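You operate a simulated robot arm through the tools that you are given. There is no shell and no other tool. Be economical: measure what you need, move in short steps, check, and stop when the job is done.

Carry out the task below with a simulated two-armed robot. There is one attempt and no reset: what you move stays moved.

TASK
Take the cap off the varnish bottle and lay it down on the chute end of the packing bench. Then fetch the grey tray and set it on the shelf under the white table. Then take the purple cartridge and put it on the top of the two stacked pallets. Keep to this order. Set down upright: purple cartridge.

The check looks at the end state, three seconds after you hand in, the way a careful person would. Anything else that was tipped, shoved, dropped, spilled or broken makes it a failure. A push-on lid holds only when it is set on centred and level and pressed home; a screw cap is set on level and turned clockwise until tight.

THE ROBOT
Two 7-joint arms with two-finger parallel grippers on one trunk, on a base that drives. Base frame: it is fixed to the floor where the robot stands at the start and does not move with it; the origin is under the middle of the robot, x ahead of it, y to its left, z up; the surface under the hand at the start is at about z = 85. Units: cm, rad, N and s.
The left shoulder is at the start at [7.1, 15.6, 108], the right one opposite. Places, roughly: grey tray [150, -100, 25]; purple cartridge [-425, -375, 100]; shelf under the white table [-10, 120, 30]; top of the two stacked pallets [-250, -480, 30]. Payload 3.91 kg a hand.
The TCP of each hand is the grasp point between the finger pads, 3 cm short of the fingertips. In the tool frame z runs along the fingers and y along their closing line. The gripper opens to 11 cm. The fingers are 2 cm wide and 1 cm thick; the gripper's body (4.8 by 11.2 cm) begins 5.5 cm behind the TCP.
Orientation is told as [roll, pitch, yaw] about the base's x, y, z axes, in that order, counted from this pose: with the fingers straight down and closing along the base's y, the tool's x points along the base's -x, its y along +y and its z along -z.

THE INTERFACE
- The arms move only by the tool move_arm. It takes "left_moves", "right_moves" or both (then of equal length, played together; a hand with none holds still); each is a list of rows, each a list of 7 numbers: the closure in counts, from 0 (fully open) to 255 (shut), then the shift along the tool's x, y, z in cm, then the turn, a rotation vector about the tool's x, y, z in rad. In form: [[gripper, tx, ty, tz, rx, ry, rz], ...]. A call has 1 to 20 rows; each row shifts and turns the commanded pose from where the row before left it, along the tool's axes as they then stand. Each row takes 0.2 s and may step no farther than 5 cm and 0.15 rad from the row before; otherwise, or with a gripper value out of range, the whole call is refused. A pose out of reach is approached as far as the arm can. The call stops where the force on the tool passes 40 N (or 10 N more than at its start, if that is more) or the arm is blocked; 0.2 s more then pass. The fingers move at their own pace (about 10.8 cm/s each) and stop on an object; they squeeze with about 27 N. The grip force told is the motor's: it shows also when the fingers shut on nothing. Time passes only in rows, and 0.2 s behind the last, so rows that do not move let the fingers close. It gives the time, the measured TCP pose, the force on the tool (base axes), the opening and the grip force at its end, in the units of the frame above (readings bear some noise), with the torque about the TCP (base axes, N m) and any sound that the robot's microphone picked up.
- Cameras (640 x 400 px; columns grow to the right, rows downward): "scene" is now at [12.61, 2.82, 133.03]; the picture's right is [0.37, -0.93, -0.00], its down [-0.41, -0.17, -0.90] and it looks along [0.83, 0.34, -0.44] (base axes); focal length 214 px, centre (320, 200). "left" rides on the left gripper at [7.2, -1.7, -10.4] in its tool frame; the picture's right is [0.23, 0.97, 0.00], its down [-0.76, 0.18, -0.62] and it looks along [-0.61, 0.14, 0.78] (tool axes); focal length 222 px, centre (320, 200). "right" rides on the right gripper at [7.2, 1.7, -10.3] in its tool frame; the picture's right is [-0.23, 0.97, 0.00], its down [-0.76, -0.18, -0.62] and it looks along [-0.61, -0.14, 0.78] (tool axes); focal length 222 px, centre (320, 200). There is no depth. A picture from a camera that has moved, and an enlarged one, comes with that camera's place and axes in the base frame and with its lens. The place of the scene camera against the robot may be out by one fixed shift of up to 2.5 cm in any direction.
- camera(camera): a new picture of that camera. It takes no simulated time.
- slide_trunk(by): slides the trunk up (or, below 0, down) by that many cm; the arms and the scene camera ride with it, the base frame stays. It gives what a move gives, with no picture.
- drive_base(legs): drives the robot by 1 to 6 legs, each [ahead, left, turn to the left] in cm, cm and rad, along the robot's own axes; the way and the turn of a leg run together, so that a leg with both is an arc; at most 150 cm and 3.142 rad a leg. The arms and the cameras ride along, it lands a little off, and it stops where it bumps. It gives what a move gives.
- head_to(pan, tilt): turns the head with the scene camera to pan (to the left, within 1.501 rad either way) and tilt (down, from -0.506 to 1.204), counted from straight ahead of the robot. It gives what a move gives.
- enlarge(camera, box): a new picture of the part [left, top, right, bottom] of that camera's present view, enlarged. It takes no simulated time.
- hand_in(): hands the job in; it is judged then, once.

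Go step by step. Nothing tells you exact positions but the pictures and the camera data: compare them with the known pose of the tool, close in by small moves and look again before you grip or let go. The budget is 165 turns and 118 pictures, counting those below and the enlarged ones. Unless the task says otherwise, let go and move clear before handing in, and close with one line.

The tools are called after ">>>" as a command line: name --argument value ..., lists and objects as JSON in quotes. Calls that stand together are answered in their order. move_arm: Moves the arms, as the interface text tells. Its arguments: {"type":"object","properties":{"left_moves":{"type":"array","items":{"type":"array","items":{"type":"number"}}},"right_moves":{"type":"array","items":{"type":"array","items":{"type":"number"}}}},"required":[]} The other tools are called the same way: slide_trunk (by) slides the trunk up or down; drive_base (legs) drives the base; head_to (pan, tilt) turns the head that bears the scene camera; camera (camera) takes a picture; enlarge (camera, box) takes an enlarged picture of a part of a camera's view; hand_in () hands the job in.

At the start:

```text
time_s: 0.0
left_tool_pos: [60.88, 40.17, 118.97]
left_tcp_rot: [-0.001, 0.0, 0.002]
left_ft_force: [-0.4, 0.1, 0.4]
left_torque: [0.04, 0.01, -0.04]
left_width: 11.04
left_grasp_force: 0.1
right_tool_pos: [73.11, -10.31, 121.64]
right_tcp_rot: [-0.001, -0.001, -0.001]
right_ft_force: [-0.1, -0.4, 0.3]
right_torque: [-0.01, 0.01, -0.01]
right_width: 11.02
right_grasp_force: 0.0
trunk travel left (down, up): [-52.5, 41.5]
robot x, y, heading: [-0.06, 0.21, -0.002]
head pan, tilt: [0.384, 0.459]
```

scene: 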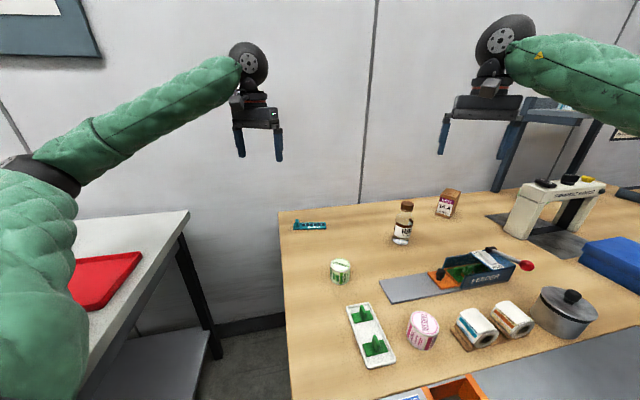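
right: 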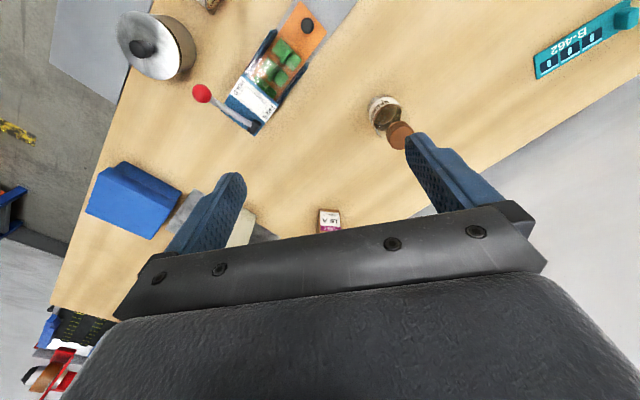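
left: 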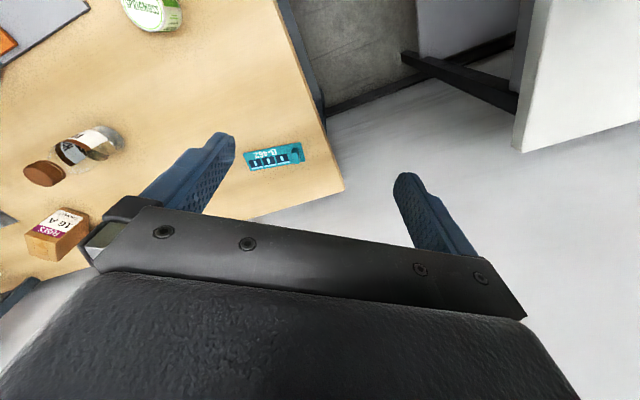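

I see a bench with a brown-capped bottle, and need to identify the varnish bottle, the chute end and the surroundings. I'll look closer and pan the head.

>>> enlarge --camera "scene" --box '[370, 170, 530, 270]'

>>> head_to --pan -0.5 --tilt 0.5

>>> camera --camera "scene"

```text
4.00 times, centred on (450, 220) of scene
camera zoom: at [12.61, 2.82, 133.03], right [0.37, -0.93, 0.0], down [-0.41, -0.17, -0.9], along [0.83, 0.34, -0.44], focal length 858 px, centre (-200, 120)
```

zoom: 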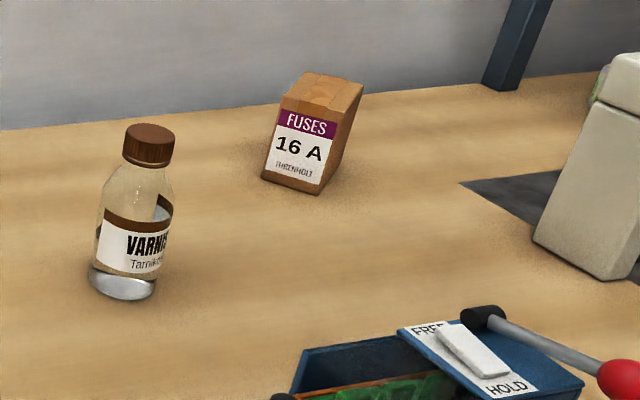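

```text
time_s: 1.2
left_tool_pos: [60.96, 40.28, 118.92]
left_tcp_rot: [0.0, 0.001, 0.001]
left_ft_force: [-0.4, 0.6, -0.4]
left_torque: [-0.01, 0.0, -0.01]
left_width: 11.0
left_grasp_force: 0.1
right_tool_pos: [73.25, -10.4, 121.59]
right_tcp_rot: [-0.001, 0.001, -0.002]
right_ft_force: [0.6, 0.6, -0.5]
right_torque: [0.0, -0.03, 0.04]
right_width: 11.01
right_grasp_force: 0.1
trunk travel left (down, up): [-52.5, 41.5]
robot x, y, heading: [0.3, -0.15, -0.001]
head pan, tilt: [-0.499, 0.499]
```

```text
113 pictures are left
camera scene: at [12.1, -4.96, 132.66], right [-0.48, -0.88, 0.0], down [-0.42, 0.23, -0.88], along [0.77, -0.42, -0.48], focal length 214 px, centre (320, 200)
```

scene: 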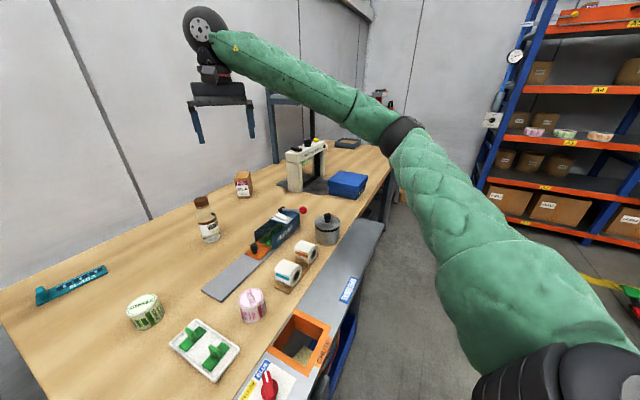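

The varnish bottle is the brown-capped one. I need to find which end of the bench has the chute, so I look at labels and both ends.

>>> enlarge --camera "scene" --box '[220, 260, 380, 400]'

>>> enlarge --camera "scene" --box '[270, 80, 430, 200]'

>>> head_to --pan 0.2 --tilt 1.0

>>> camera --camera "scene"

>>> head_to --pan -1.3 --tilt 0.5

>>> camera --camera "scene"

>>> head_to --pan 1.3 --tilt 0.6

>>> camera --camera "scene"

```text
2.86 times, centred on (300, 330) of scene
camera zoom: at [12.1, -4.96, 132.66], right [-0.48, -0.88, 0.0], down [-0.42, 0.23, -0.88], along [0.77, -0.42, -0.48], focal length 613 px, centre (377, -171)
```

zoom: 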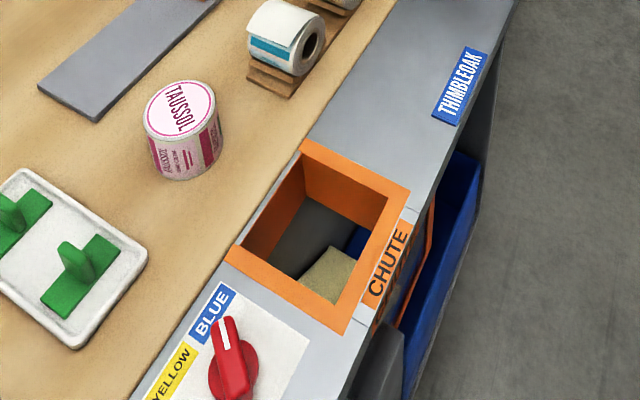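

```text
3.33 times, centred on (350, 140) of scene
camera zoom: at [12.1, -4.96, 132.66], right [-0.48, -0.88, 0.0], down [-0.42, 0.23, -0.88], along [0.77, -0.42, -0.48], focal length 715 px, centre (220, 400)
```

zoom: 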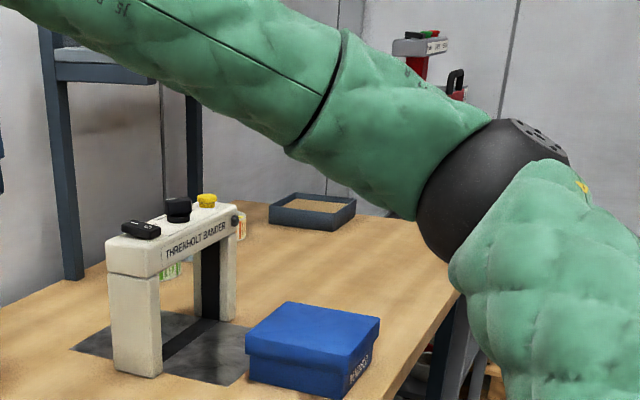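

```text
time_s: 2.3
left_tool_pos: [61.08, 40.32, 118.98]
left_tcp_rot: [0.001, 0.0, -0.002]
left_ft_force: [0.1, -0.8, 0.2]
left_torque: [-0.01, -0.01, -0.01]
left_width: 11.02
left_grasp_force: 0.0
right_tool_pos: [73.14, -10.39, 121.58]
right_tcp_rot: [0.0, 0.0, -0.001]
right_ft_force: [-0.4, 0.0, -0.6]
right_torque: [-0.01, 0.0, 0.0]
right_width: 11.0
right_grasp_force: 0.0
trunk travel left (down, up): [-52.5, 41.5]
robot x, y, heading: [-0.24, 0.0, 0.002]
head pan, tilt: [0.201, 1.0]
```

```text
110 pictures are left
camera scene: at [10.93, 0.77, 128.56], right [0.2, -0.98, 0.0], down [-0.82, -0.17, -0.54], along [0.53, 0.11, -0.84], focal length 214 px, centre (320, 200)
```

scene: 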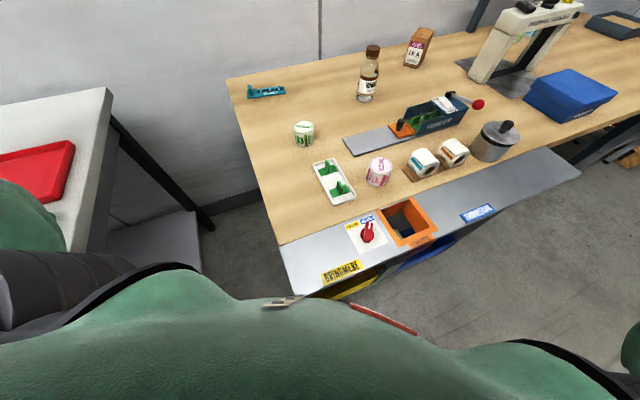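

```text
time_s: 3.9
left_tool_pos: [61.04, 40.32, 118.91]
left_tcp_rot: [0.0, 0.001, -0.001]
left_ft_force: [-0.2, 0.9, -0.4]
left_torque: [-0.01, 0.01, 0.0]
left_width: 11.03
left_grasp_force: 0.0
right_tool_pos: [73.23, -10.43, 121.61]
right_tcp_rot: [-0.001, 0.0, -0.002]
right_ft_force: [-0.4, -0.3, 0.5]
right_torque: [0.01, -0.01, 0.0]
right_width: 10.99
right_grasp_force: 0.0
trunk travel left (down, up): [-52.5, 41.5]
robot x, y, heading: [0.01, -0.21, -0.002]
head pan, tilt: [-1.3, 0.499]
```

```text
109 pictures are left
camera scene: at [6.54, -9.38, 132.66], right [-0.96, -0.27, 0.0], down [-0.13, 0.46, -0.88], along [0.23, -0.85, -0.48], focal length 214 px, centre (320, 200)
```

scene: 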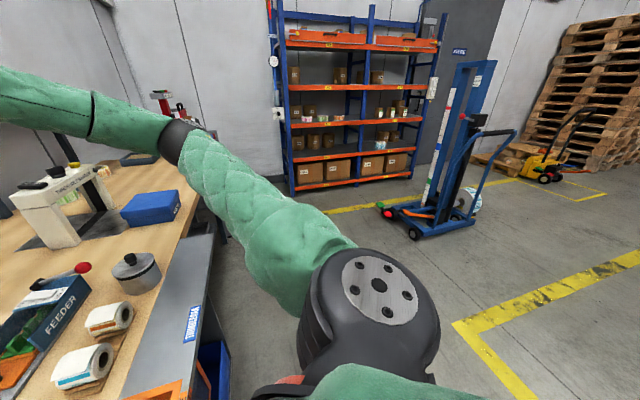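

```text
time_s: 6.2
left_tool_pos: [61.08, 40.21, 118.98]
left_tcp_rot: [0.001, -0.001, 0.0]
left_ft_force: [0.0, -0.4, -0.6]
left_torque: [-0.01, -0.01, -0.02]
left_width: 10.98
left_grasp_force: 0.0
right_tool_pos: [73.25, -10.38, 121.57]
right_tcp_rot: [-0.001, 0.0, 0.001]
right_ft_force: [0.0, -0.3, 0.1]
right_torque: [-0.04, -0.03, 0.0]
right_width: 11.01
right_grasp_force: 0.1
trunk travel left (down, up): [-52.5, 41.5]
robot x, y, heading: [0.06, -0.07, 0.003]
head pan, tilt: [1.3, 0.6]
```

```text
108 pictures are left
camera scene: at [6.47, 7.9, 131.75], right [0.96, -0.27, 0.0], down [-0.15, -0.54, -0.82], along [0.22, 0.79, -0.57], focal length 214 px, centre (320, 200)
```

scene: 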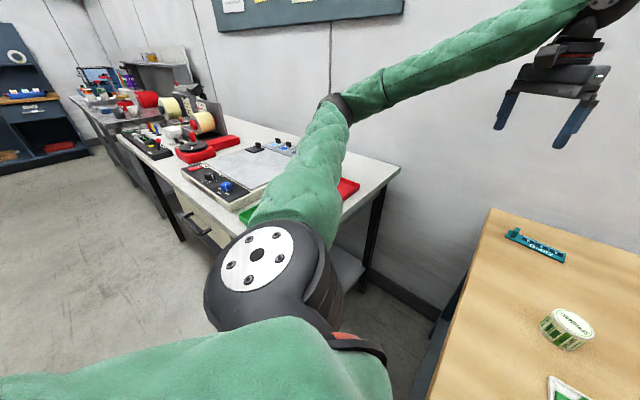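

The chute is at the bench's left (+y) end; the wood there is mostly free. The varnish bottle stands near [81.5, 0, 85], its cap top at about z = 100. I'll tilt the left hand so it can hold the bottle body while the right one works the cap.

>>> move_arm --left_moves '[[0, 0, 0, 0, 0, 0, 0.125], [0, 0, 0, 0, 0, 0, 0.125], [0, 0, 0, 0, 0, 0, 0.125], [0, 0, 0, 0, 0, 0, 0.125], [0, 0, 0, 0, 0, -0.137, 0], [0, 0, 0, 0, 0, -0.137, 0], [0, 0, 0, 0, 0, -0.137, 0], [0, 0, 0, 0, 0, -0.137, 0], [0, 0, 0, 0, 0, -0.137, 0], [0, 0, 0, 0, 0, -0.137, 0], [0, 0, 0, 0, 0, -0.137, 0]]'

>>> head_to --pan 0.1 --tilt 0.6

>>> camera --camera "scene"

>>> camera --camera "left"

```text
time_s: 8.6
left_tool_pos: [60.93, 40.21, 118.97]
left_tcp_rot: [0.0, -0.962, -0.501]
left_ft_force: [-1.1, -0.9, 0.0]
left_torque: [0.0, 0.03, -0.03]
left_width: 11.0
left_grasp_force: 0.0
right_tool_pos: [73.01, -10.48, 121.7]
right_tcp_rot: [-0.001, 0.001, -0.002]
right_ft_force: [-0.2, 0.6, 0.0]
right_torque: [-0.02, -0.03, -0.04]
right_width: 10.99
right_grasp_force: 0.1
trunk travel left (down, up): [-52.5, 41.5]
robot x, y, heading: [0.37, -0.03, -0.001]
head pan, tilt: [1.3, 0.6]
```

```text
time_s: 10.0
left_tool_pos: [61.01, 40.17, 118.89]
left_tcp_rot: [-0.002, -0.958, -0.5]
left_ft_force: [0.6, -0.6, -0.2]
left_torque: [-0.01, 0.02, 0.01]
left_width: 10.99
left_grasp_force: 0.1
right_tool_pos: [73.29, -10.51, 121.63]
right_tcp_rot: [0.001, -0.001, 0.001]
right_ft_force: [-0.7, 0.3, -0.1]
right_torque: [0.01, 0.0, -0.05]
right_width: 11.04
right_grasp_force: 0.0
trunk travel left (down, up): [-52.5, 41.5]
robot x, y, heading: [-0.01, -0.14, 0.002]
head pan, tilt: [0.099, 0.6]
```

```text
107 pictures are left
camera scene: at [12.89, 0.28, 131.75], right [0.1, -0.99, 0.0], down [-0.56, -0.06, -0.82], along [0.82, 0.08, -0.57], focal length 214 px, centre (320, 200)
```

scene: 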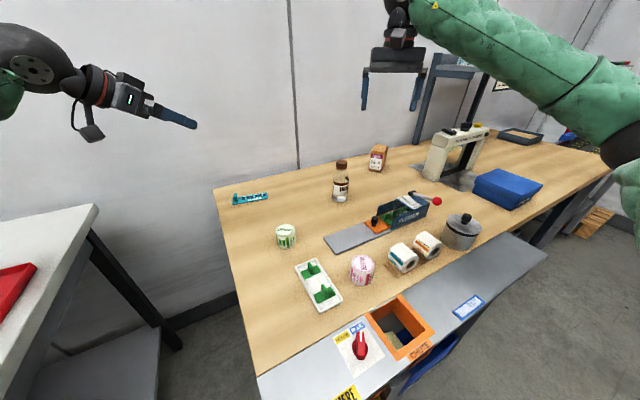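

```text
106 pictures are left
camera left: at [49.09, 44.74, 118.96], right [0.35, 0.92, -0.19], down [0.02, 0.19, 0.98], along [0.94, -0.35, 0.05], focal length 222 px, centre (320, 200)
```

left: 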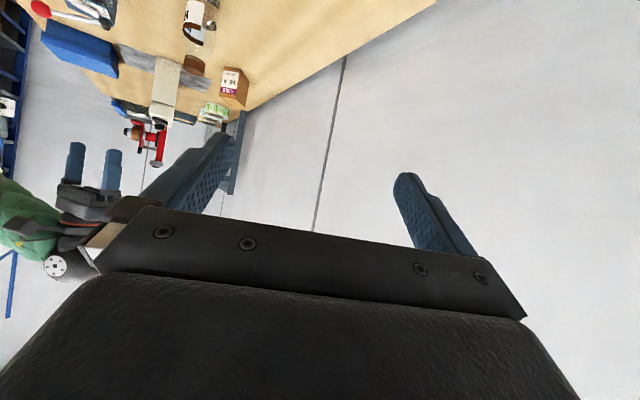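

The left hand's camera hangs under it when tilted, so I use a steeper 45 degree tilt, then go to a pose about 12 cm short of the bottle and look.

>>> move_arm --left_moves '[[0, 0, 0, 0, 0, 0.0875, 0], [0, 0, 0, 0, 0, 0.0875, 0], [0, -0.61, -2.61, 3.43, 0, 0, 0], [0, -0.61, -2.61, 3.43, 0, 0, 0], [0, -0.61, -2.61, 3.43, 0, 0, 0], [0, -0.61, -2.61, 3.43, 0, 0, 0], [0, -0.61, -2.61, 3.43, 0, 0, 0], [0, -0.61, -2.61, 3.43, 0, 0, 0], [0, -0.61, -2.61, 3.43, 0, 0, 0], [0, -0.61, -2.61, 3.43, 0, 0, 0], [0, -0.61, -2.61, 3.43, 0, 0, 0], [0, -0.61, -2.61, 3.43, 0, 0, 0]]'

>>> camera --camera "scene"

>>> camera --camera "left"

>>> camera --camera "right"

```text
time_s: 12.3
left_tool_pos: [66.56, 26.86, 109.09]
left_tcp_rot: [0.087, -0.901, -0.476]
left_ft_force: [2.3, 4.2, 1.2]
left_torque: [-0.13, 0.2, -0.24]
left_width: 11.02
left_grasp_force: 0.0
right_tool_pos: [66.7, 2.74, 124.45]
right_tcp_rot: [-0.072, -0.059, 0.009]
right_ft_force: [-2.7, 2.4, 2.7]
right_torque: [-0.22, -0.19, 0.02]
right_width: 11.0
right_grasp_force: 0.1
trunk travel left (down, up): [-52.5, 41.5]
robot x, y, heading: [-0.45, 4.72, 0.01]
head pan, tilt: [0.099, 0.6]
stopped in row 11 (left hand): the arm was blocked; the commanded pose is now the measured one
```

```text
105 pictures are left
camera scene: at [8.8, -1.66, 132.8], right [0.1, -0.99, -0.05], down [-0.54, -0.02, -0.84], along [0.84, 0.11, -0.54], focal length 214 px, centre (320, 200)
```

scene: 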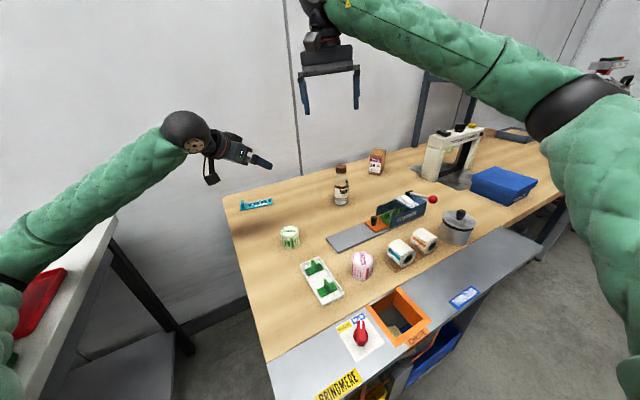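

```text
104 pictures are left
camera left: at [54.18, 30.15, 109.71], right [0.26, 0.96, -0.13], down [0.03, 0.12, 0.99], along [0.96, -0.26, 0.0], focal length 222 px, centre (320, 200)
```

left: 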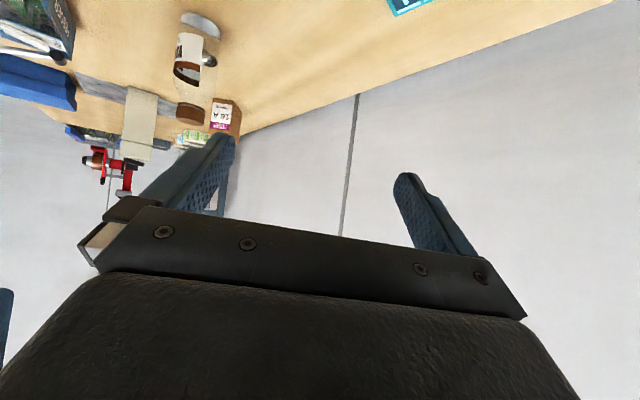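

```text
103 pictures are left
camera right: at [58.73, 4.92, 134.1], right [0.22, 0.97, -0.06], down [0.72, -0.13, 0.68], along [0.65, -0.19, -0.73], focal length 222 px, centre (320, 200)
```

right: 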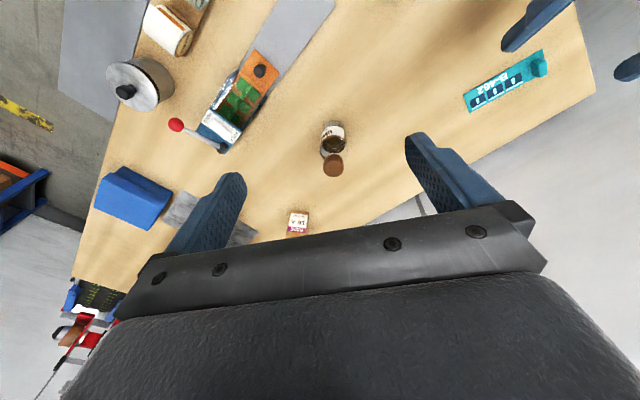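

The left elbow has pressed onto the white table at the robot's left and tilted the robot. I back the hand off the way it came, then check the table.

>>> move_arm --left_moves '[[0, 0.61, 2.61, -3.43, 0, 0, 0], [0, 0.61, 2.61, -3.43, 0, 0, 0], [0, 0.61, 2.61, -3.43, 0, 0, 0], [0, 0.61, 2.61, -3.43, 0, 0, 0]]'

>>> head_to --pan 1.2 --tilt 0.6

>>> camera --camera "scene"

```text
time_s: 13.5
left_tool_pos: [65.08, 38.13, 113.38]
left_tcp_rot: [0.039, -0.855, -0.473]
left_ft_force: [0.2, 0.0, 0.5]
left_torque: [0.01, -0.02, 0.0]
left_width: 11.0
left_grasp_force: 0.1
right_tool_pos: [72.3, -0.23, 121.9]
right_tcp_rot: [-0.054, -0.013, -0.015]
right_ft_force: [0.2, -0.1, 0.1]
right_torque: [0.02, -0.04, 0.01]
right_width: 10.99
right_grasp_force: 0.0
trunk travel left (down, up): [-52.5, 41.5]
robot x, y, heading: [0.65, 4.46, -0.009]
head pan, tilt: [0.099, 0.6]
stopped in row 4 (left hand): the arm was blocked; the commanded pose is now the measured one
```

```text
time_s: 14.8
left_tool_pos: [65.22, 38.2, 113.21]
left_tcp_rot: [0.042, -0.854, -0.47]
left_ft_force: [0.0, 0.0, 0.1]
left_torque: [-0.01, 0.0, -0.02]
left_width: 11.0
left_grasp_force: 0.1
right_tool_pos: [72.59, -0.28, 121.61]
right_tcp_rot: [-0.053, -0.012, -0.011]
right_ft_force: [-0.6, -0.7, 0.6]
right_torque: [0.02, -0.03, 0.03]
right_width: 11.02
right_grasp_force: 0.0
trunk travel left (down, up): [-52.5, 41.5]
robot x, y, heading: [0.58, 4.62, -0.007]
head pan, tilt: [1.201, 0.6]
```

```text
102 pictures are left
camera scene: at [8.16, 10.85, 131.84], right [0.93, -0.37, -0.01], down [-0.21, -0.52, -0.83], along [0.31, 0.77, -0.56], focal length 214 px, centre (320, 200)
```

scene: 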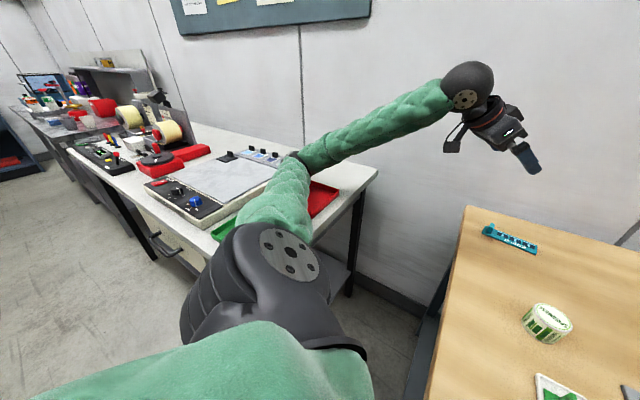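

The upper arm still leans on the white table. Raising the trunk lifts the elbow clear.

>>> slide_trunk --by 12

>>> camera --camera "scene"

```text
time_s: 16.3
left_tool_pos: [64.87, 39.73, 124.76]
left_tcp_rot: [0.028, -0.857, -0.452]
left_ft_force: [-1.0, 0.8, -0.5]
left_torque: [0.02, -0.01, 0.0]
left_width: 10.99
left_grasp_force: 0.0
right_tool_pos: [72.38, 1.24, 133.85]
right_tcp_rot: [-0.067, -0.01, -0.01]
right_ft_force: [-0.9, -0.1, -0.5]
right_torque: [-0.02, -0.01, 0.05]
right_width: 10.98
right_grasp_force: 0.0
trunk travel left (down, up): [-64.5, 29.5]
robot x, y, heading: [0.8, 4.48, -0.004]
head pan, tilt: [1.201, 0.6]
```

```text
101 pictures are left
camera scene: at [8.01, 12.32, 143.74], right [0.93, -0.37, 0.0], down [-0.21, -0.53, -0.82], along [0.3, 0.77, -0.57], focal length 214 px, centre (320, 200)
```

scene: 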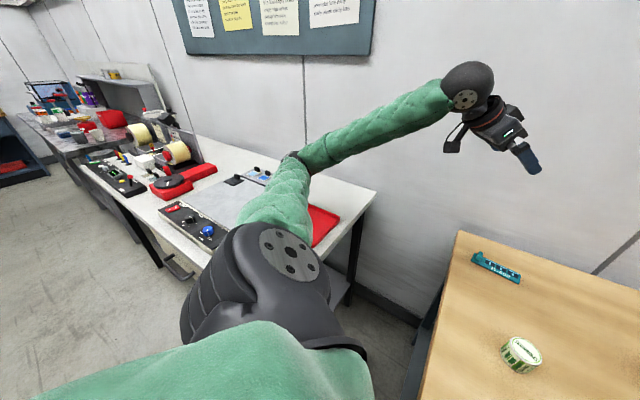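

The robot stands upright again but was shoved about 4.5 cm left. I'll drive to the right, away from the white table, so that the left arm has room, then check the table.

>>> drive_base --legs '[[0, -20, 0], [4, -5, 0]]'

>>> head_to --pan 1.0 --tilt 0.6

>>> camera --camera "scene"

```text
time_s: 18.5
left_tool_pos: [68.79, 14.44, 124.9]
left_tcp_rot: [0.03, -0.857, -0.455]
left_ft_force: [-0.4, -1.4, 0.9]
left_torque: [0.01, 0.05, 0.03]
left_width: 11.01
left_grasp_force: 0.1
right_tool_pos: [76.4, -24.13, 133.61]
right_tcp_rot: [-0.063, -0.01, -0.008]
right_ft_force: [0.2, -0.9, -0.3]
right_torque: [0.06, 0.02, -0.02]
right_width: 10.99
right_grasp_force: 0.2
trunk travel left (down, up): [-64.5, 29.5]
robot x, y, heading: [4.28, -20.54, -0.002]
head pan, tilt: [1.201, 0.6]
```

```text
time_s: 19.2
left_tool_pos: [68.65, 14.61, 124.89]
left_tcp_rot: [0.025, -0.857, -0.453]
left_ft_force: [-0.1, 0.3, 0.5]
left_torque: [0.01, -0.02, 0.0]
left_width: 11.02
left_grasp_force: 0.1
right_tool_pos: [76.18, -23.85, 133.81]
right_tcp_rot: [-0.066, -0.011, -0.01]
right_ft_force: [0.4, -0.5, 0.7]
right_torque: [-0.01, -0.01, -0.01]
right_width: 11.0
right_grasp_force: 0.0
trunk travel left (down, up): [-64.5, 29.5]
robot x, y, heading: [4.52, -20.18, -0.006]
head pan, tilt: [1.0, 0.6]
```

```text
100 pictures are left
camera scene: at [13.44, -13.55, 143.75], right [0.84, -0.54, 0.0], down [-0.31, -0.47, -0.82], along [0.45, 0.69, -0.57], focal length 214 px, centre (320, 200)
```

scene: 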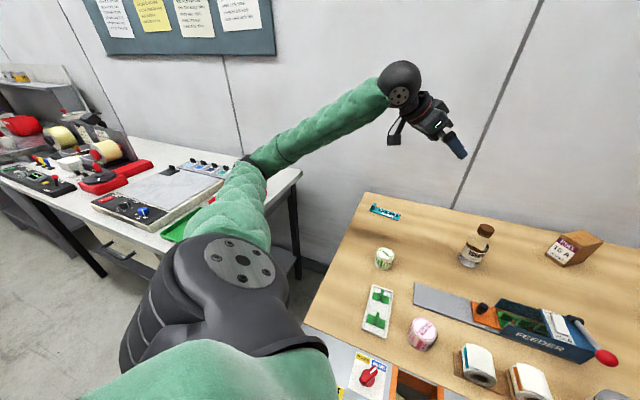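

The table looks undisturbed, and the bottle is near [82.3, -0.6]. I bring the left hand to about 12 cm before the bottle.

>>> move_arm --left_moves '[[0, 0, 0, 0, 0, 0.07, 0], [0, 1.59, -1.24, 3.63, 0, 0, 0], [0, 1.59, -1.24, 3.63, 0, 0, 0], [0, 1.59, -1.24, 3.63, 0, 0, 0], [0, 1.59, -1.24, 3.63, 0, 0, 0], [0, 1.59, -1.24, 3.63, 0, 0, 0], [0, 1.59, -1.24, 3.63, 0, 0, 0], [0, 1.59, -1.24, 3.63, 0, 0, 0], [0, 0, 0, 0, 0, 0, 0]]'

>>> head_to --pan 0.3 --tilt 0.65

>>> camera --camera "scene"

>>> camera --camera "left"

>>> camera --camera "right"

```text
time_s: 21.2
left_tool_pos: [74.39, 3.02, 98.64]
left_tcp_rot: [0.026, -0.788, -0.451]
left_ft_force: [0.3, 0.6, -0.4]
left_torque: [-0.01, -0.03, -0.04]
left_width: 11.0
left_grasp_force: 0.1
right_tool_pos: [76.26, -23.76, 133.7]
right_tcp_rot: [-0.066, -0.014, -0.008]
right_ft_force: [0.2, -0.1, 0.1]
right_torque: [0.01, -0.02, 0.0]
right_width: 10.99
right_grasp_force: 0.1
trunk travel left (down, up): [-64.5, 29.5]
robot x, y, heading: [4.42, -20.29, -0.005]
head pan, tilt: [1.0, 0.6]
```

```text
time_s: 22.3
left_tool_pos: [74.44, 2.82, 98.77]
left_tcp_rot: [0.025, -0.79, -0.453]
left_ft_force: [-0.2, 0.0, 0.8]
left_torque: [-0.01, 0.0, -0.01]
left_width: 11.02
left_grasp_force: 0.1
right_tool_pos: [76.31, -23.78, 133.71]
right_tcp_rot: [-0.066, -0.012, -0.009]
right_ft_force: [0.7, -0.5, 0.1]
right_torque: [-0.04, 0.0, -0.02]
right_width: 11.0
right_grasp_force: 0.0
trunk travel left (down, up): [-64.5, 29.5]
robot x, y, heading: [4.56, -20.5, -0.006]
head pan, tilt: [0.3, 0.649]
```

```text
99 pictures are left
camera scene: at [16.94, -18.44, 143.32], right [0.29, -0.96, 0.0], down [-0.58, -0.18, -0.8], along [0.76, 0.23, -0.6], focal length 214 px, centre (320, 200)
```

scene: 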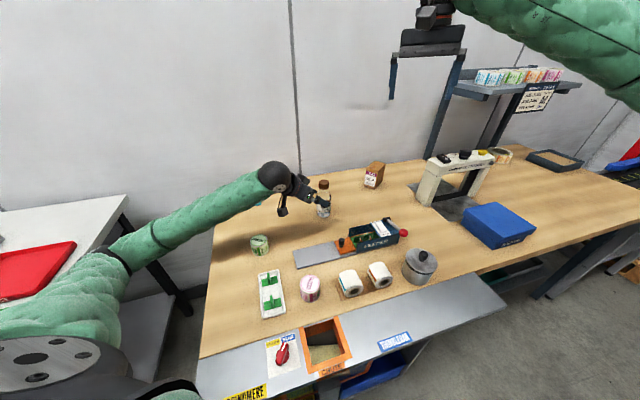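

```text
98 pictures are left
camera left: at [62.36, 6.57, 100.96], right [0.27, 0.95, -0.14], down [0.15, 0.11, 0.98], along [0.95, -0.28, -0.12], focal length 222 px, centre (320, 200)
```

left: 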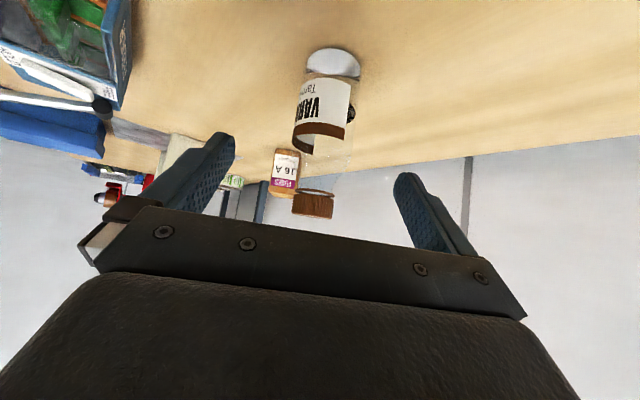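

```text
97 pictures are left
camera right: at [68.86, -21.42, 143.78], right [0.24, 0.97, -0.06], down [0.75, -0.14, 0.64], along [0.61, -0.2, -0.76], focal length 222 px, centre (320, 200)
```

right: 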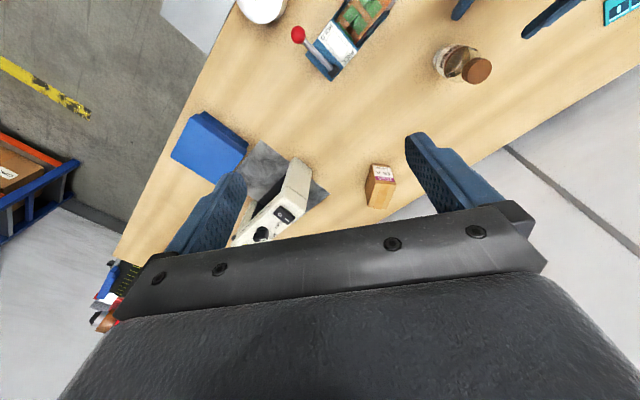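

The bottle axis is near [81.6, 0.1]; the left hand is aligned with it. I slide in to surround the body and check before closing.

>>> move_arm --left_moves '[[0, 0.1, 0.085, 2.8, 0, 0, 0], [0, 0.1, 0.085, 2.8, 0, 0, 0], [0, 0.1, 0.085, 2.8, 0, 0, 0], [0, 0.1, 0.085, 2.8, 0, 0, 0], [0, 0, 0, 0, 0, 0, 0]]'

>>> camera --camera "left"

>>> enlarge --camera "scene" --box '[240, 140, 400, 260]'

```text
time_s: 23.5
left_tool_pos: [81.63, 0.15, 90.74]
left_tcp_rot: [0.025, -0.79, -0.452]
left_ft_force: [-0.3, 0.2, 0.1]
left_torque: [-0.03, -0.02, -0.04]
left_width: 10.97
left_grasp_force: 0.0
right_tool_pos: [76.27, -23.71, 133.81]
right_tcp_rot: [-0.064, -0.012, -0.008]
right_ft_force: [-0.4, 0.6, 0.0]
right_torque: [0.0, -0.03, -0.05]
right_width: 11.04
right_grasp_force: 0.0
trunk travel left (down, up): [-64.5, 29.5]
robot x, y, heading: [4.68, -20.43, -0.006]
head pan, tilt: [0.3, 0.649]
```

```text
96 pictures are left
camera left: at [69.57, 3.73, 92.85], right [0.27, 0.95, -0.14], down [0.15, 0.11, 0.98], along [0.95, -0.28, -0.12], focal length 222 px, centre (320, 200)
```

left: 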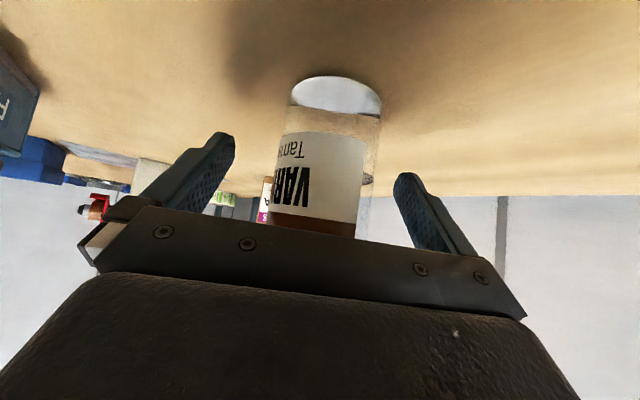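

```text
3.33 times, centred on (320, 200) of scene
camera zoom: at [16.88, -18.44, 143.33], right [0.29, -0.96, 0.0], down [-0.58, -0.18, -0.8], along [0.76, 0.23, -0.6], focal length 715 px, centre (320, 200)
```

zoom: 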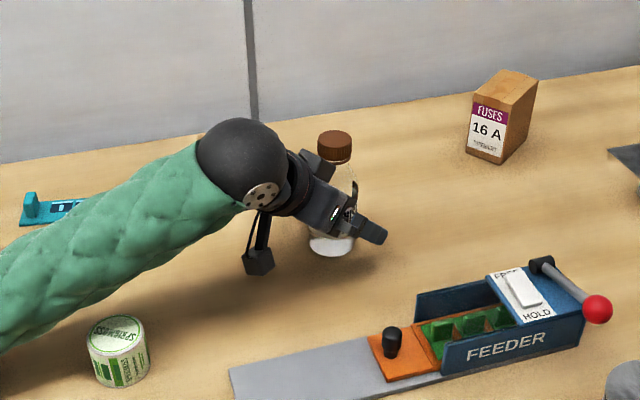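

The bottle stands between the fingers, centred. I close gradually.

>>> move_arm --left_moves '[[70, 0, 0, 0, 0, 0, 0], [90, 0, 0, 0, 0, 0, 0], [105, 0, 0, 0, 0, 0, 0], [115, 0, 0, 0, 0, 0, 0], [125, 0, 0, 0, 0, 0, 0], [140, 0, 0, 0, 0, 0, 0], [255, 0, 0, 0, 0, 0, 0], [255, 0, 0, 0, 0, 0, 0]]'

>>> camera --camera "left"

```text
time_s: 25.3
left_tool_pos: [81.67, 0.18, 90.86]
left_tcp_rot: [0.025, -0.79, -0.451]
left_ft_force: [0.6, 0.1, 0.5]
left_torque: [-0.03, -0.01, 0.02]
left_width: 5.65
left_grasp_force: 27.8
right_tool_pos: [76.37, -23.92, 133.72]
right_tcp_rot: [-0.064, -0.009, -0.008]
right_ft_force: [-0.4, -0.5, -0.3]
right_torque: [0.02, 0.02, -0.01]
right_width: 10.99
right_grasp_force: 0.0
trunk travel left (down, up): [-64.5, 29.5]
robot x, y, heading: [4.33, -20.14, -0.007]
head pan, tilt: [0.3, 0.649]
```

```text
94 pictures are left
camera left: at [69.6, 3.73, 92.85], right [0.27, 0.95, -0.14], down [0.15, 0.11, 0.98], along [0.95, -0.28, -0.12], focal length 222 px, centre (320, 200)
```

left: 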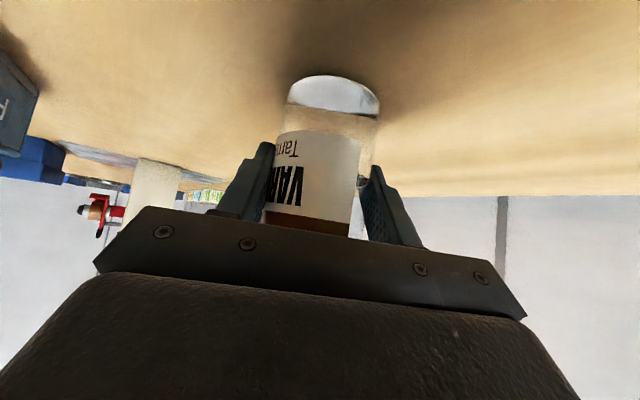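

The bottle is held (5.65 cm wide). Now I bring the right hand upright above the cap, turned to yaw -1.3 to leave room for unscrewing counter-clockwise.

>>> move_arm --right_moves '[[0, 0, 0, 0, -0.065, 0.011, 0], [0, -0.77, 3.41, 2.81, 0, 0, 0], [0, -0.77, 3.41, 2.81, 0, 0, 0], [0, -0.77, 3.41, 2.81, 0, 0, 0], [0, -0.77, 3.41, 2.81, 0, 0, 0], [0, -0.77, 3.41, 2.81, 0, 0, 0], [0, -0.77, 3.41, 2.81, 0, 0, 0], [0, -0.77, 3.41, 2.81, 0, 0, 0], [0, 0, 0, 0, 0, 0, 0.144], [0, 0, 0, 0, 0, 0, 0.144], [0, 0, 0, 0, 0, 0, 0.144], [0, 0, 0, 0, 0, 0, 0.144], [0, 0, 0, 0, 0, 0, 0.144], [0, 0, 0, 0, 0, 0, 0.144], [0, 0, 0, 0, 0, 0, 0.144], [0, 0, 0, 0, 0, 0, 0.144], [104, 0, 0, 0, 0, 0, 0.144], [104, 0, 0, 0, 0, 0, 0]]'

>>> camera --camera "right"

>>> enlarge --camera "scene" --box '[240, 120, 400, 240]'

```text
time_s: 29.1
left_tool_pos: [81.63, 0.24, 90.8]
left_tcp_rot: [0.025, -0.79, -0.451]
left_ft_force: [0.5, 0.6, 0.8]
left_torque: [0.03, 0.01, 0.0]
left_width: 5.64
left_grasp_force: 26.5
right_tool_pos: [81.97, 0.03, 114.14]
right_tcp_rot: [0.001, 0.0, -1.305]
right_ft_force: [0.9, 0.3, 0.6]
right_torque: [0.03, -0.01, -0.02]
right_width: 6.52
right_grasp_force: 0.0
trunk travel left (down, up): [-64.5, 29.5]
robot x, y, heading: [4.35, -20.65, -0.003]
head pan, tilt: [0.3, 0.649]
```

```text
93 pictures are left
camera right: at [81.52, 7.42, 124.34], right [1.0, 0.04, 0.0], down [0.03, -0.78, 0.62], along [0.02, -0.62, -0.78], focal length 222 px, centre (320, 200)
```

right: 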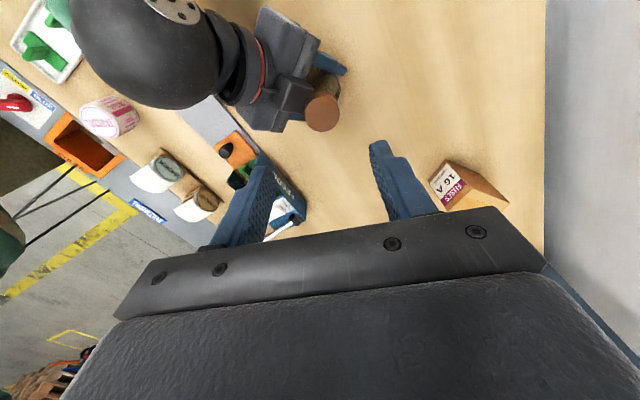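

```text
3.33 times, centred on (320, 180) of scene
camera zoom: at [16.94, -18.43, 143.32], right [0.29, -0.96, 0.0], down [-0.58, -0.18, -0.8], along [0.76, 0.23, -0.61], focal length 715 px, centre (320, 267)
```

zoom: 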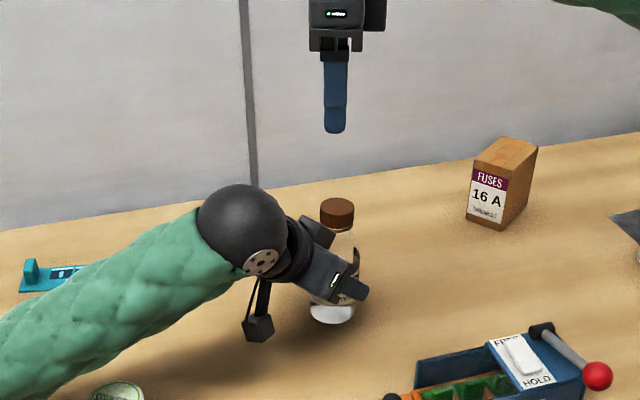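

The cap's centre is near [82, 0.15], right below the hand. I descend so the fingertips straddle the cap.

>>> move_arm --right_moves '[[104, 0.1, 0, 3.5, 0, 0, 0], [104, 0, 0, 3.5, 0, 0, 0], [104, 0, 0, 3, 0, 0, 0], [104, 0, 0, 2, 0, 0, 0], [104, 0, 0, 0.8, 0, 0, 0], [104, 0, 0, 0, 0, 0, 0]]'

>>> camera --camera "right"

>>> enlarge --camera "scene" --box '[280, 140, 360, 200]'

```text
time_s: 30.1
left_tool_pos: [81.54, 0.13, 90.45]
left_tcp_rot: [0.023, -0.784, -0.45]
left_ft_force: [-5.3, 3.1, 6.4]
left_torque: [-1.18, -0.09, -0.41]
left_width: 5.55
left_grasp_force: 26.6
right_tool_pos: [81.95, 0.06, 102.89]
right_tcp_rot: [0.005, 0.003, -1.306]
right_ft_force: [-0.4, -6.8, 9.3]
right_torque: [-0.23, 0.34, 0.25]
right_width: 6.66
right_grasp_force: 1.4
trunk travel left (down, up): [-64.5, 29.5]
robot x, y, heading: [4.61, -20.25, 0.002]
head pan, tilt: [0.3, 0.649]
stopped in row 5 (right hand): the force on the tool passed its limit at 56 N (the readings are from after the stop); the commanded pose is now the measured one
```

```text
91 pictures are left
camera right: at [81.51, 7.39, 113.17], right [1.0, 0.04, 0.01], down [0.02, -0.78, 0.62], along [0.03, -0.62, -0.78], focal length 222 px, centre (320, 200)
```

right: 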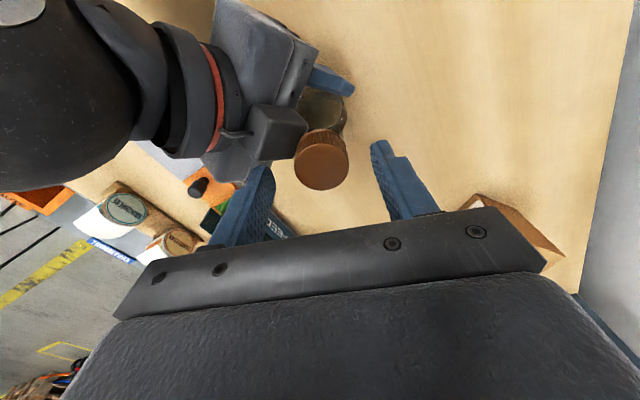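

```text
6.67 times, centred on (320, 170) of scene
camera zoom: at [16.84, -18.46, 143.35], right [0.29, -0.96, 0.0], down [-0.58, -0.18, -0.8], along [0.76, 0.23, -0.6], focal length 1430 px, centre (320, 400)
```

zoom: 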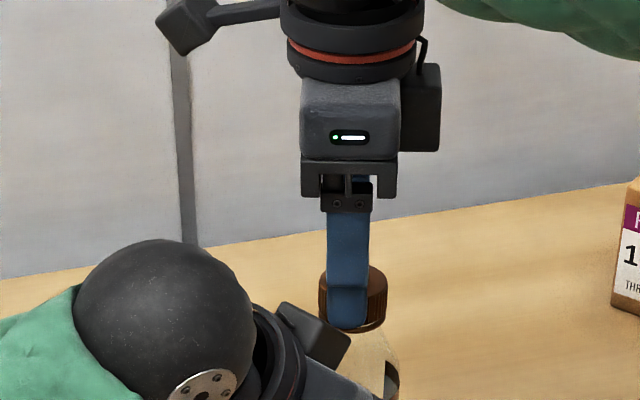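

A box on the left hand touched the right finger from outside, but the fingertips already overlap the cap by about 1.5 cm. I lift a little, close on the cap and check.

>>> move_arm --right_moves '[[104, 0, 0, -0.3, 0, 0, 0], [125, 0, 0, 0, 0, 0, 0], [140, 0, 0, 0, 0, 0, 0], [150, 0, 0, 0, 0, 0, 0], [160, 0, 0, 0, 0, 0, 0], [255, 0, 0, 0, 0, 0, 0], [255, 0, 0, 0, 0, 0, 0]]'

>>> camera --camera "right"

>>> enlarge --camera "scene" --box '[280, 140, 360, 200]'

```text
time_s: 31.7
left_tool_pos: [81.45, 0.15, 90.4]
left_tcp_rot: [0.027, -0.782, -0.451]
left_ft_force: [1.1, -1.7, 17.4]
left_torque: [-0.48, -0.31, -0.01]
left_width: 5.56
left_grasp_force: 27.0
right_tool_pos: [81.96, 0.0, 103.13]
right_tcp_rot: [0.009, 0.001, -1.305]
right_ft_force: [-1.1, 0.6, 2.1]
right_torque: [0.0, 0.01, 0.01]
right_width: 0.0
right_grasp_force: 27.1
trunk travel left (down, up): [-64.5, 29.5]
robot x, y, heading: [4.7, -20.41, -0.006]
head pan, tilt: [0.3, 0.649]
```

```text
89 pictures are left
camera right: at [81.47, 7.37, 113.41], right [1.0, 0.04, 0.01], down [0.02, -0.78, 0.62], along [0.03, -0.62, -0.78], focal length 222 px, centre (320, 200)
```

right: 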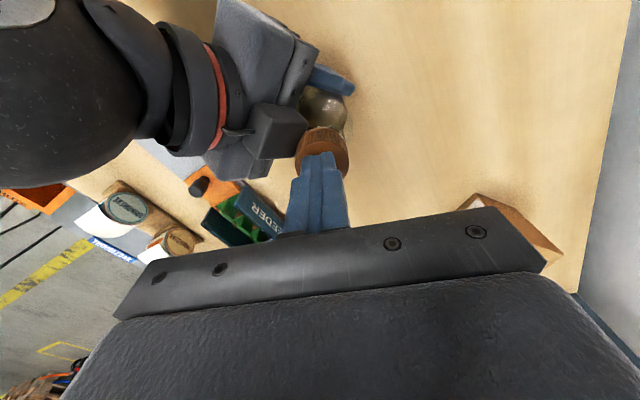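

```text
6.67 times, centred on (320, 170) of scene
camera zoom: at [16.8, -18.5, 143.35], right [0.29, -0.96, 0.0], down [-0.58, -0.18, -0.8], along [0.76, 0.23, -0.6], focal length 1430 px, centre (320, 400)
```

zoom: 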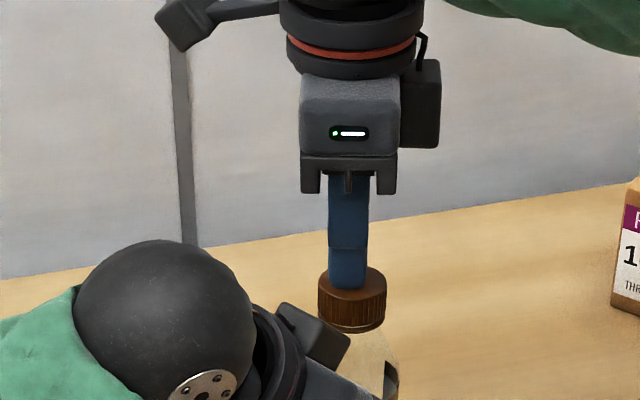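

The fingers closed above the cap; the cap's top is near z = 100 and a box on the left hand limits descent. I raise the right hand and regrip the bottle lower and 1 cm further back with the left hand.

>>> move_arm --right_moves '[[255, 0, 0, -3, 0, 0, 0], [110, 0, 0, -1, 0, 0, 0], [130, 0, 0, 0, 0, 0, 0], [130, 0, 0, 0, 0, 0, 0], [130, 0, 0, 0, 0, 0, 0], [130, 0, 0, 0, 0, 0, 0], [130, 0, 0, 0, 0, 0, 0], [130, 0, 0, 0, 0, 0, 0], [130, 0, 0, 0, 0, 0, 0], [130, 0, 0, 0, 0, 0, 0]]' --left_moves '[[255, 0, 0, 0, 0, 0, 0], [100, 0, 0, 0, 0, 0, 0], [85, 0, 0, 0, 0, 0, 0], [85, 0.88, -0.015, 0.18, 0, 0, 0], [85, 0.89, -0.015, 0.18, 0, 0, 0], [85, 0, 0, 0, 0, 0, 0], [105, 0, 0, 0, 0, 0, 0], [120, 0, 0, 0, 0, 0, 0], [255, 0, 0, 0, 0, 0, 0], [255, 0, 0, 0, 0, 0, 0]]'

>>> camera --camera "right"

>>> enlarge --camera "scene" --box '[270, 150, 370, 225]'

>>> camera --camera "left"

```text
time_s: 33.9
left_tool_pos: [80.76, 0.71, 88.71]
left_tcp_rot: [0.025, -0.779, -0.45]
left_ft_force: [-0.5, 1.0, 0.8]
left_torque: [-0.03, 0.04, 0.04]
left_width: 5.58
left_grasp_force: 27.0
right_tool_pos: [81.93, 0.1, 107.02]
right_tcp_rot: [0.007, 0.003, -1.305]
right_ft_force: [-0.3, 0.5, -0.2]
right_torque: [0.03, 0.0, -0.01]
right_width: 5.38
right_grasp_force: 0.0
trunk travel left (down, up): [-64.5, 29.5]
robot x, y, heading: [4.66, -20.29, -0.005]
head pan, tilt: [0.3, 0.649]
```

```text
87 pictures are left
camera right: at [81.57, 7.41, 117.34], right [1.0, 0.04, 0.0], down [0.03, -0.78, 0.62], along [0.03, -0.62, -0.78], focal length 222 px, centre (320, 200)
```

right: 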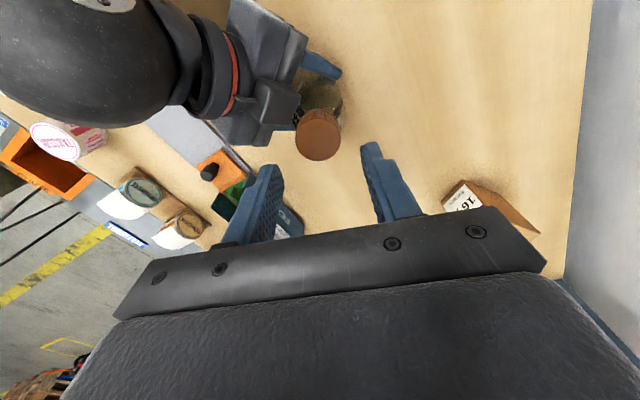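

```text
5.33 times, centred on (320, 188) of scene
camera zoom: at [16.94, -18.45, 143.32], right [0.29, -0.96, 0.0], down [-0.58, -0.18, -0.8], along [0.76, 0.23, -0.6], focal length 1144 px, centre (320, 267)
```

zoom: 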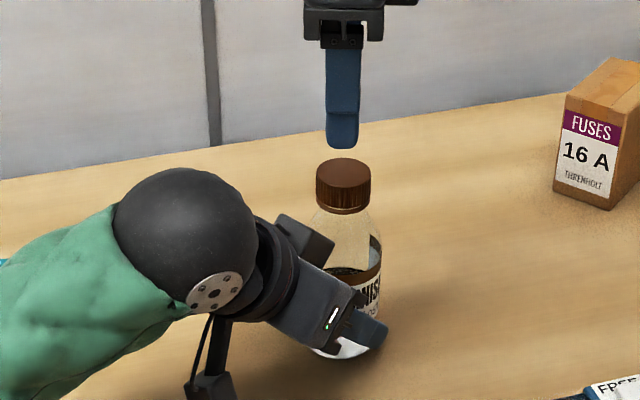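

```text
85 pictures are left
camera left: at [68.7, 4.21, 90.96], right [0.26, 0.95, -0.14], down [0.16, 0.1, 0.98], along [0.95, -0.28, -0.13], focal length 222 px, centre (320, 200)
```

left: 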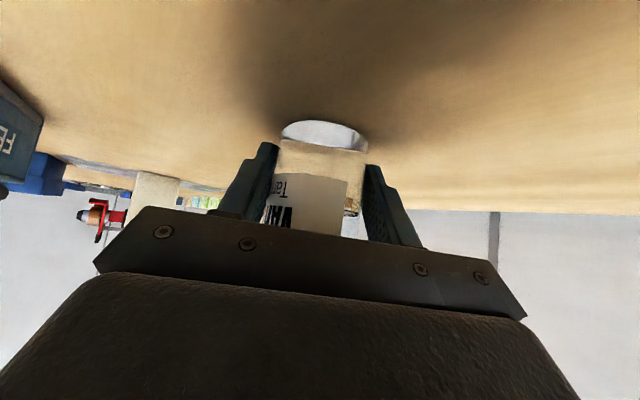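

The bottle is held lower now, upright. The cap's centre is near [81.75, 0.4]; I descend and close on it.

>>> move_arm --right_moves '[[130, 0.3, -0.1, 2.5, 0, 0, 0], [130, 0, 0, 2, 0, 0, 0], [130, 0, 0, 1.2, 0, 0, 0], [130, 0, 0, 0, 0, 0, 0], [150, 0, 0, 0, 0, 0, 0], [165, 0, 0, 0, 0, 0, 0], [180, 0, 0, 0, 0, 0, 0], [255, 0, 0, 0, 0, 0, 0], [255, 0, 0, 0, 0, 0, 0]]'

>>> camera --camera "right"

>>> enlarge --camera "scene" --box '[280, 150, 360, 210]'

```text
time_s: 35.9
left_tool_pos: [80.75, 0.7, 88.77]
left_tcp_rot: [0.024, -0.78, -0.448]
left_ft_force: [10.5, 4.2, 0.0]
left_torque: [-0.28, 0.85, 0.06]
left_width: 5.57
left_grasp_force: 26.6
right_tool_pos: [81.9, 0.39, 101.32]
right_tcp_rot: [0.004, 0.001, -1.305]
right_ft_force: [-9.8, -2.2, 0.1]
right_torque: [-0.05, 0.32, 0.0]
right_width: 3.53
right_grasp_force: 27.6
trunk travel left (down, up): [-64.5, 29.5]
robot x, y, heading: [4.58, -20.15, -0.002]
head pan, tilt: [0.3, 0.649]
```

```text
84 pictures are left
camera right: at [81.45, 7.73, 111.59], right [1.0, 0.04, 0.0], down [0.03, -0.78, 0.62], along [0.03, -0.62, -0.78], focal length 222 px, centre (320, 200)
```

right: 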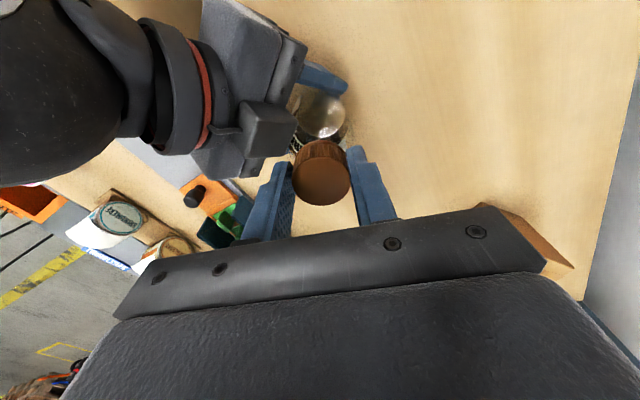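

```text
6.67 times, centred on (320, 180) of scene
camera zoom: at [16.96, -18.44, 143.32], right [0.29, -0.96, 0.0], down [-0.58, -0.18, -0.8], along [0.76, 0.23, -0.61], focal length 1430 px, centre (320, 333)
```

zoom: 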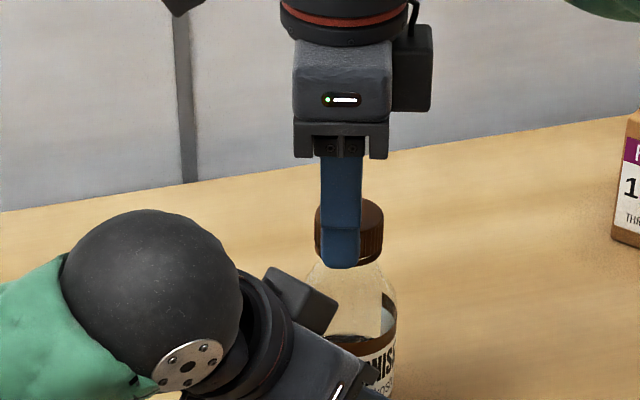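

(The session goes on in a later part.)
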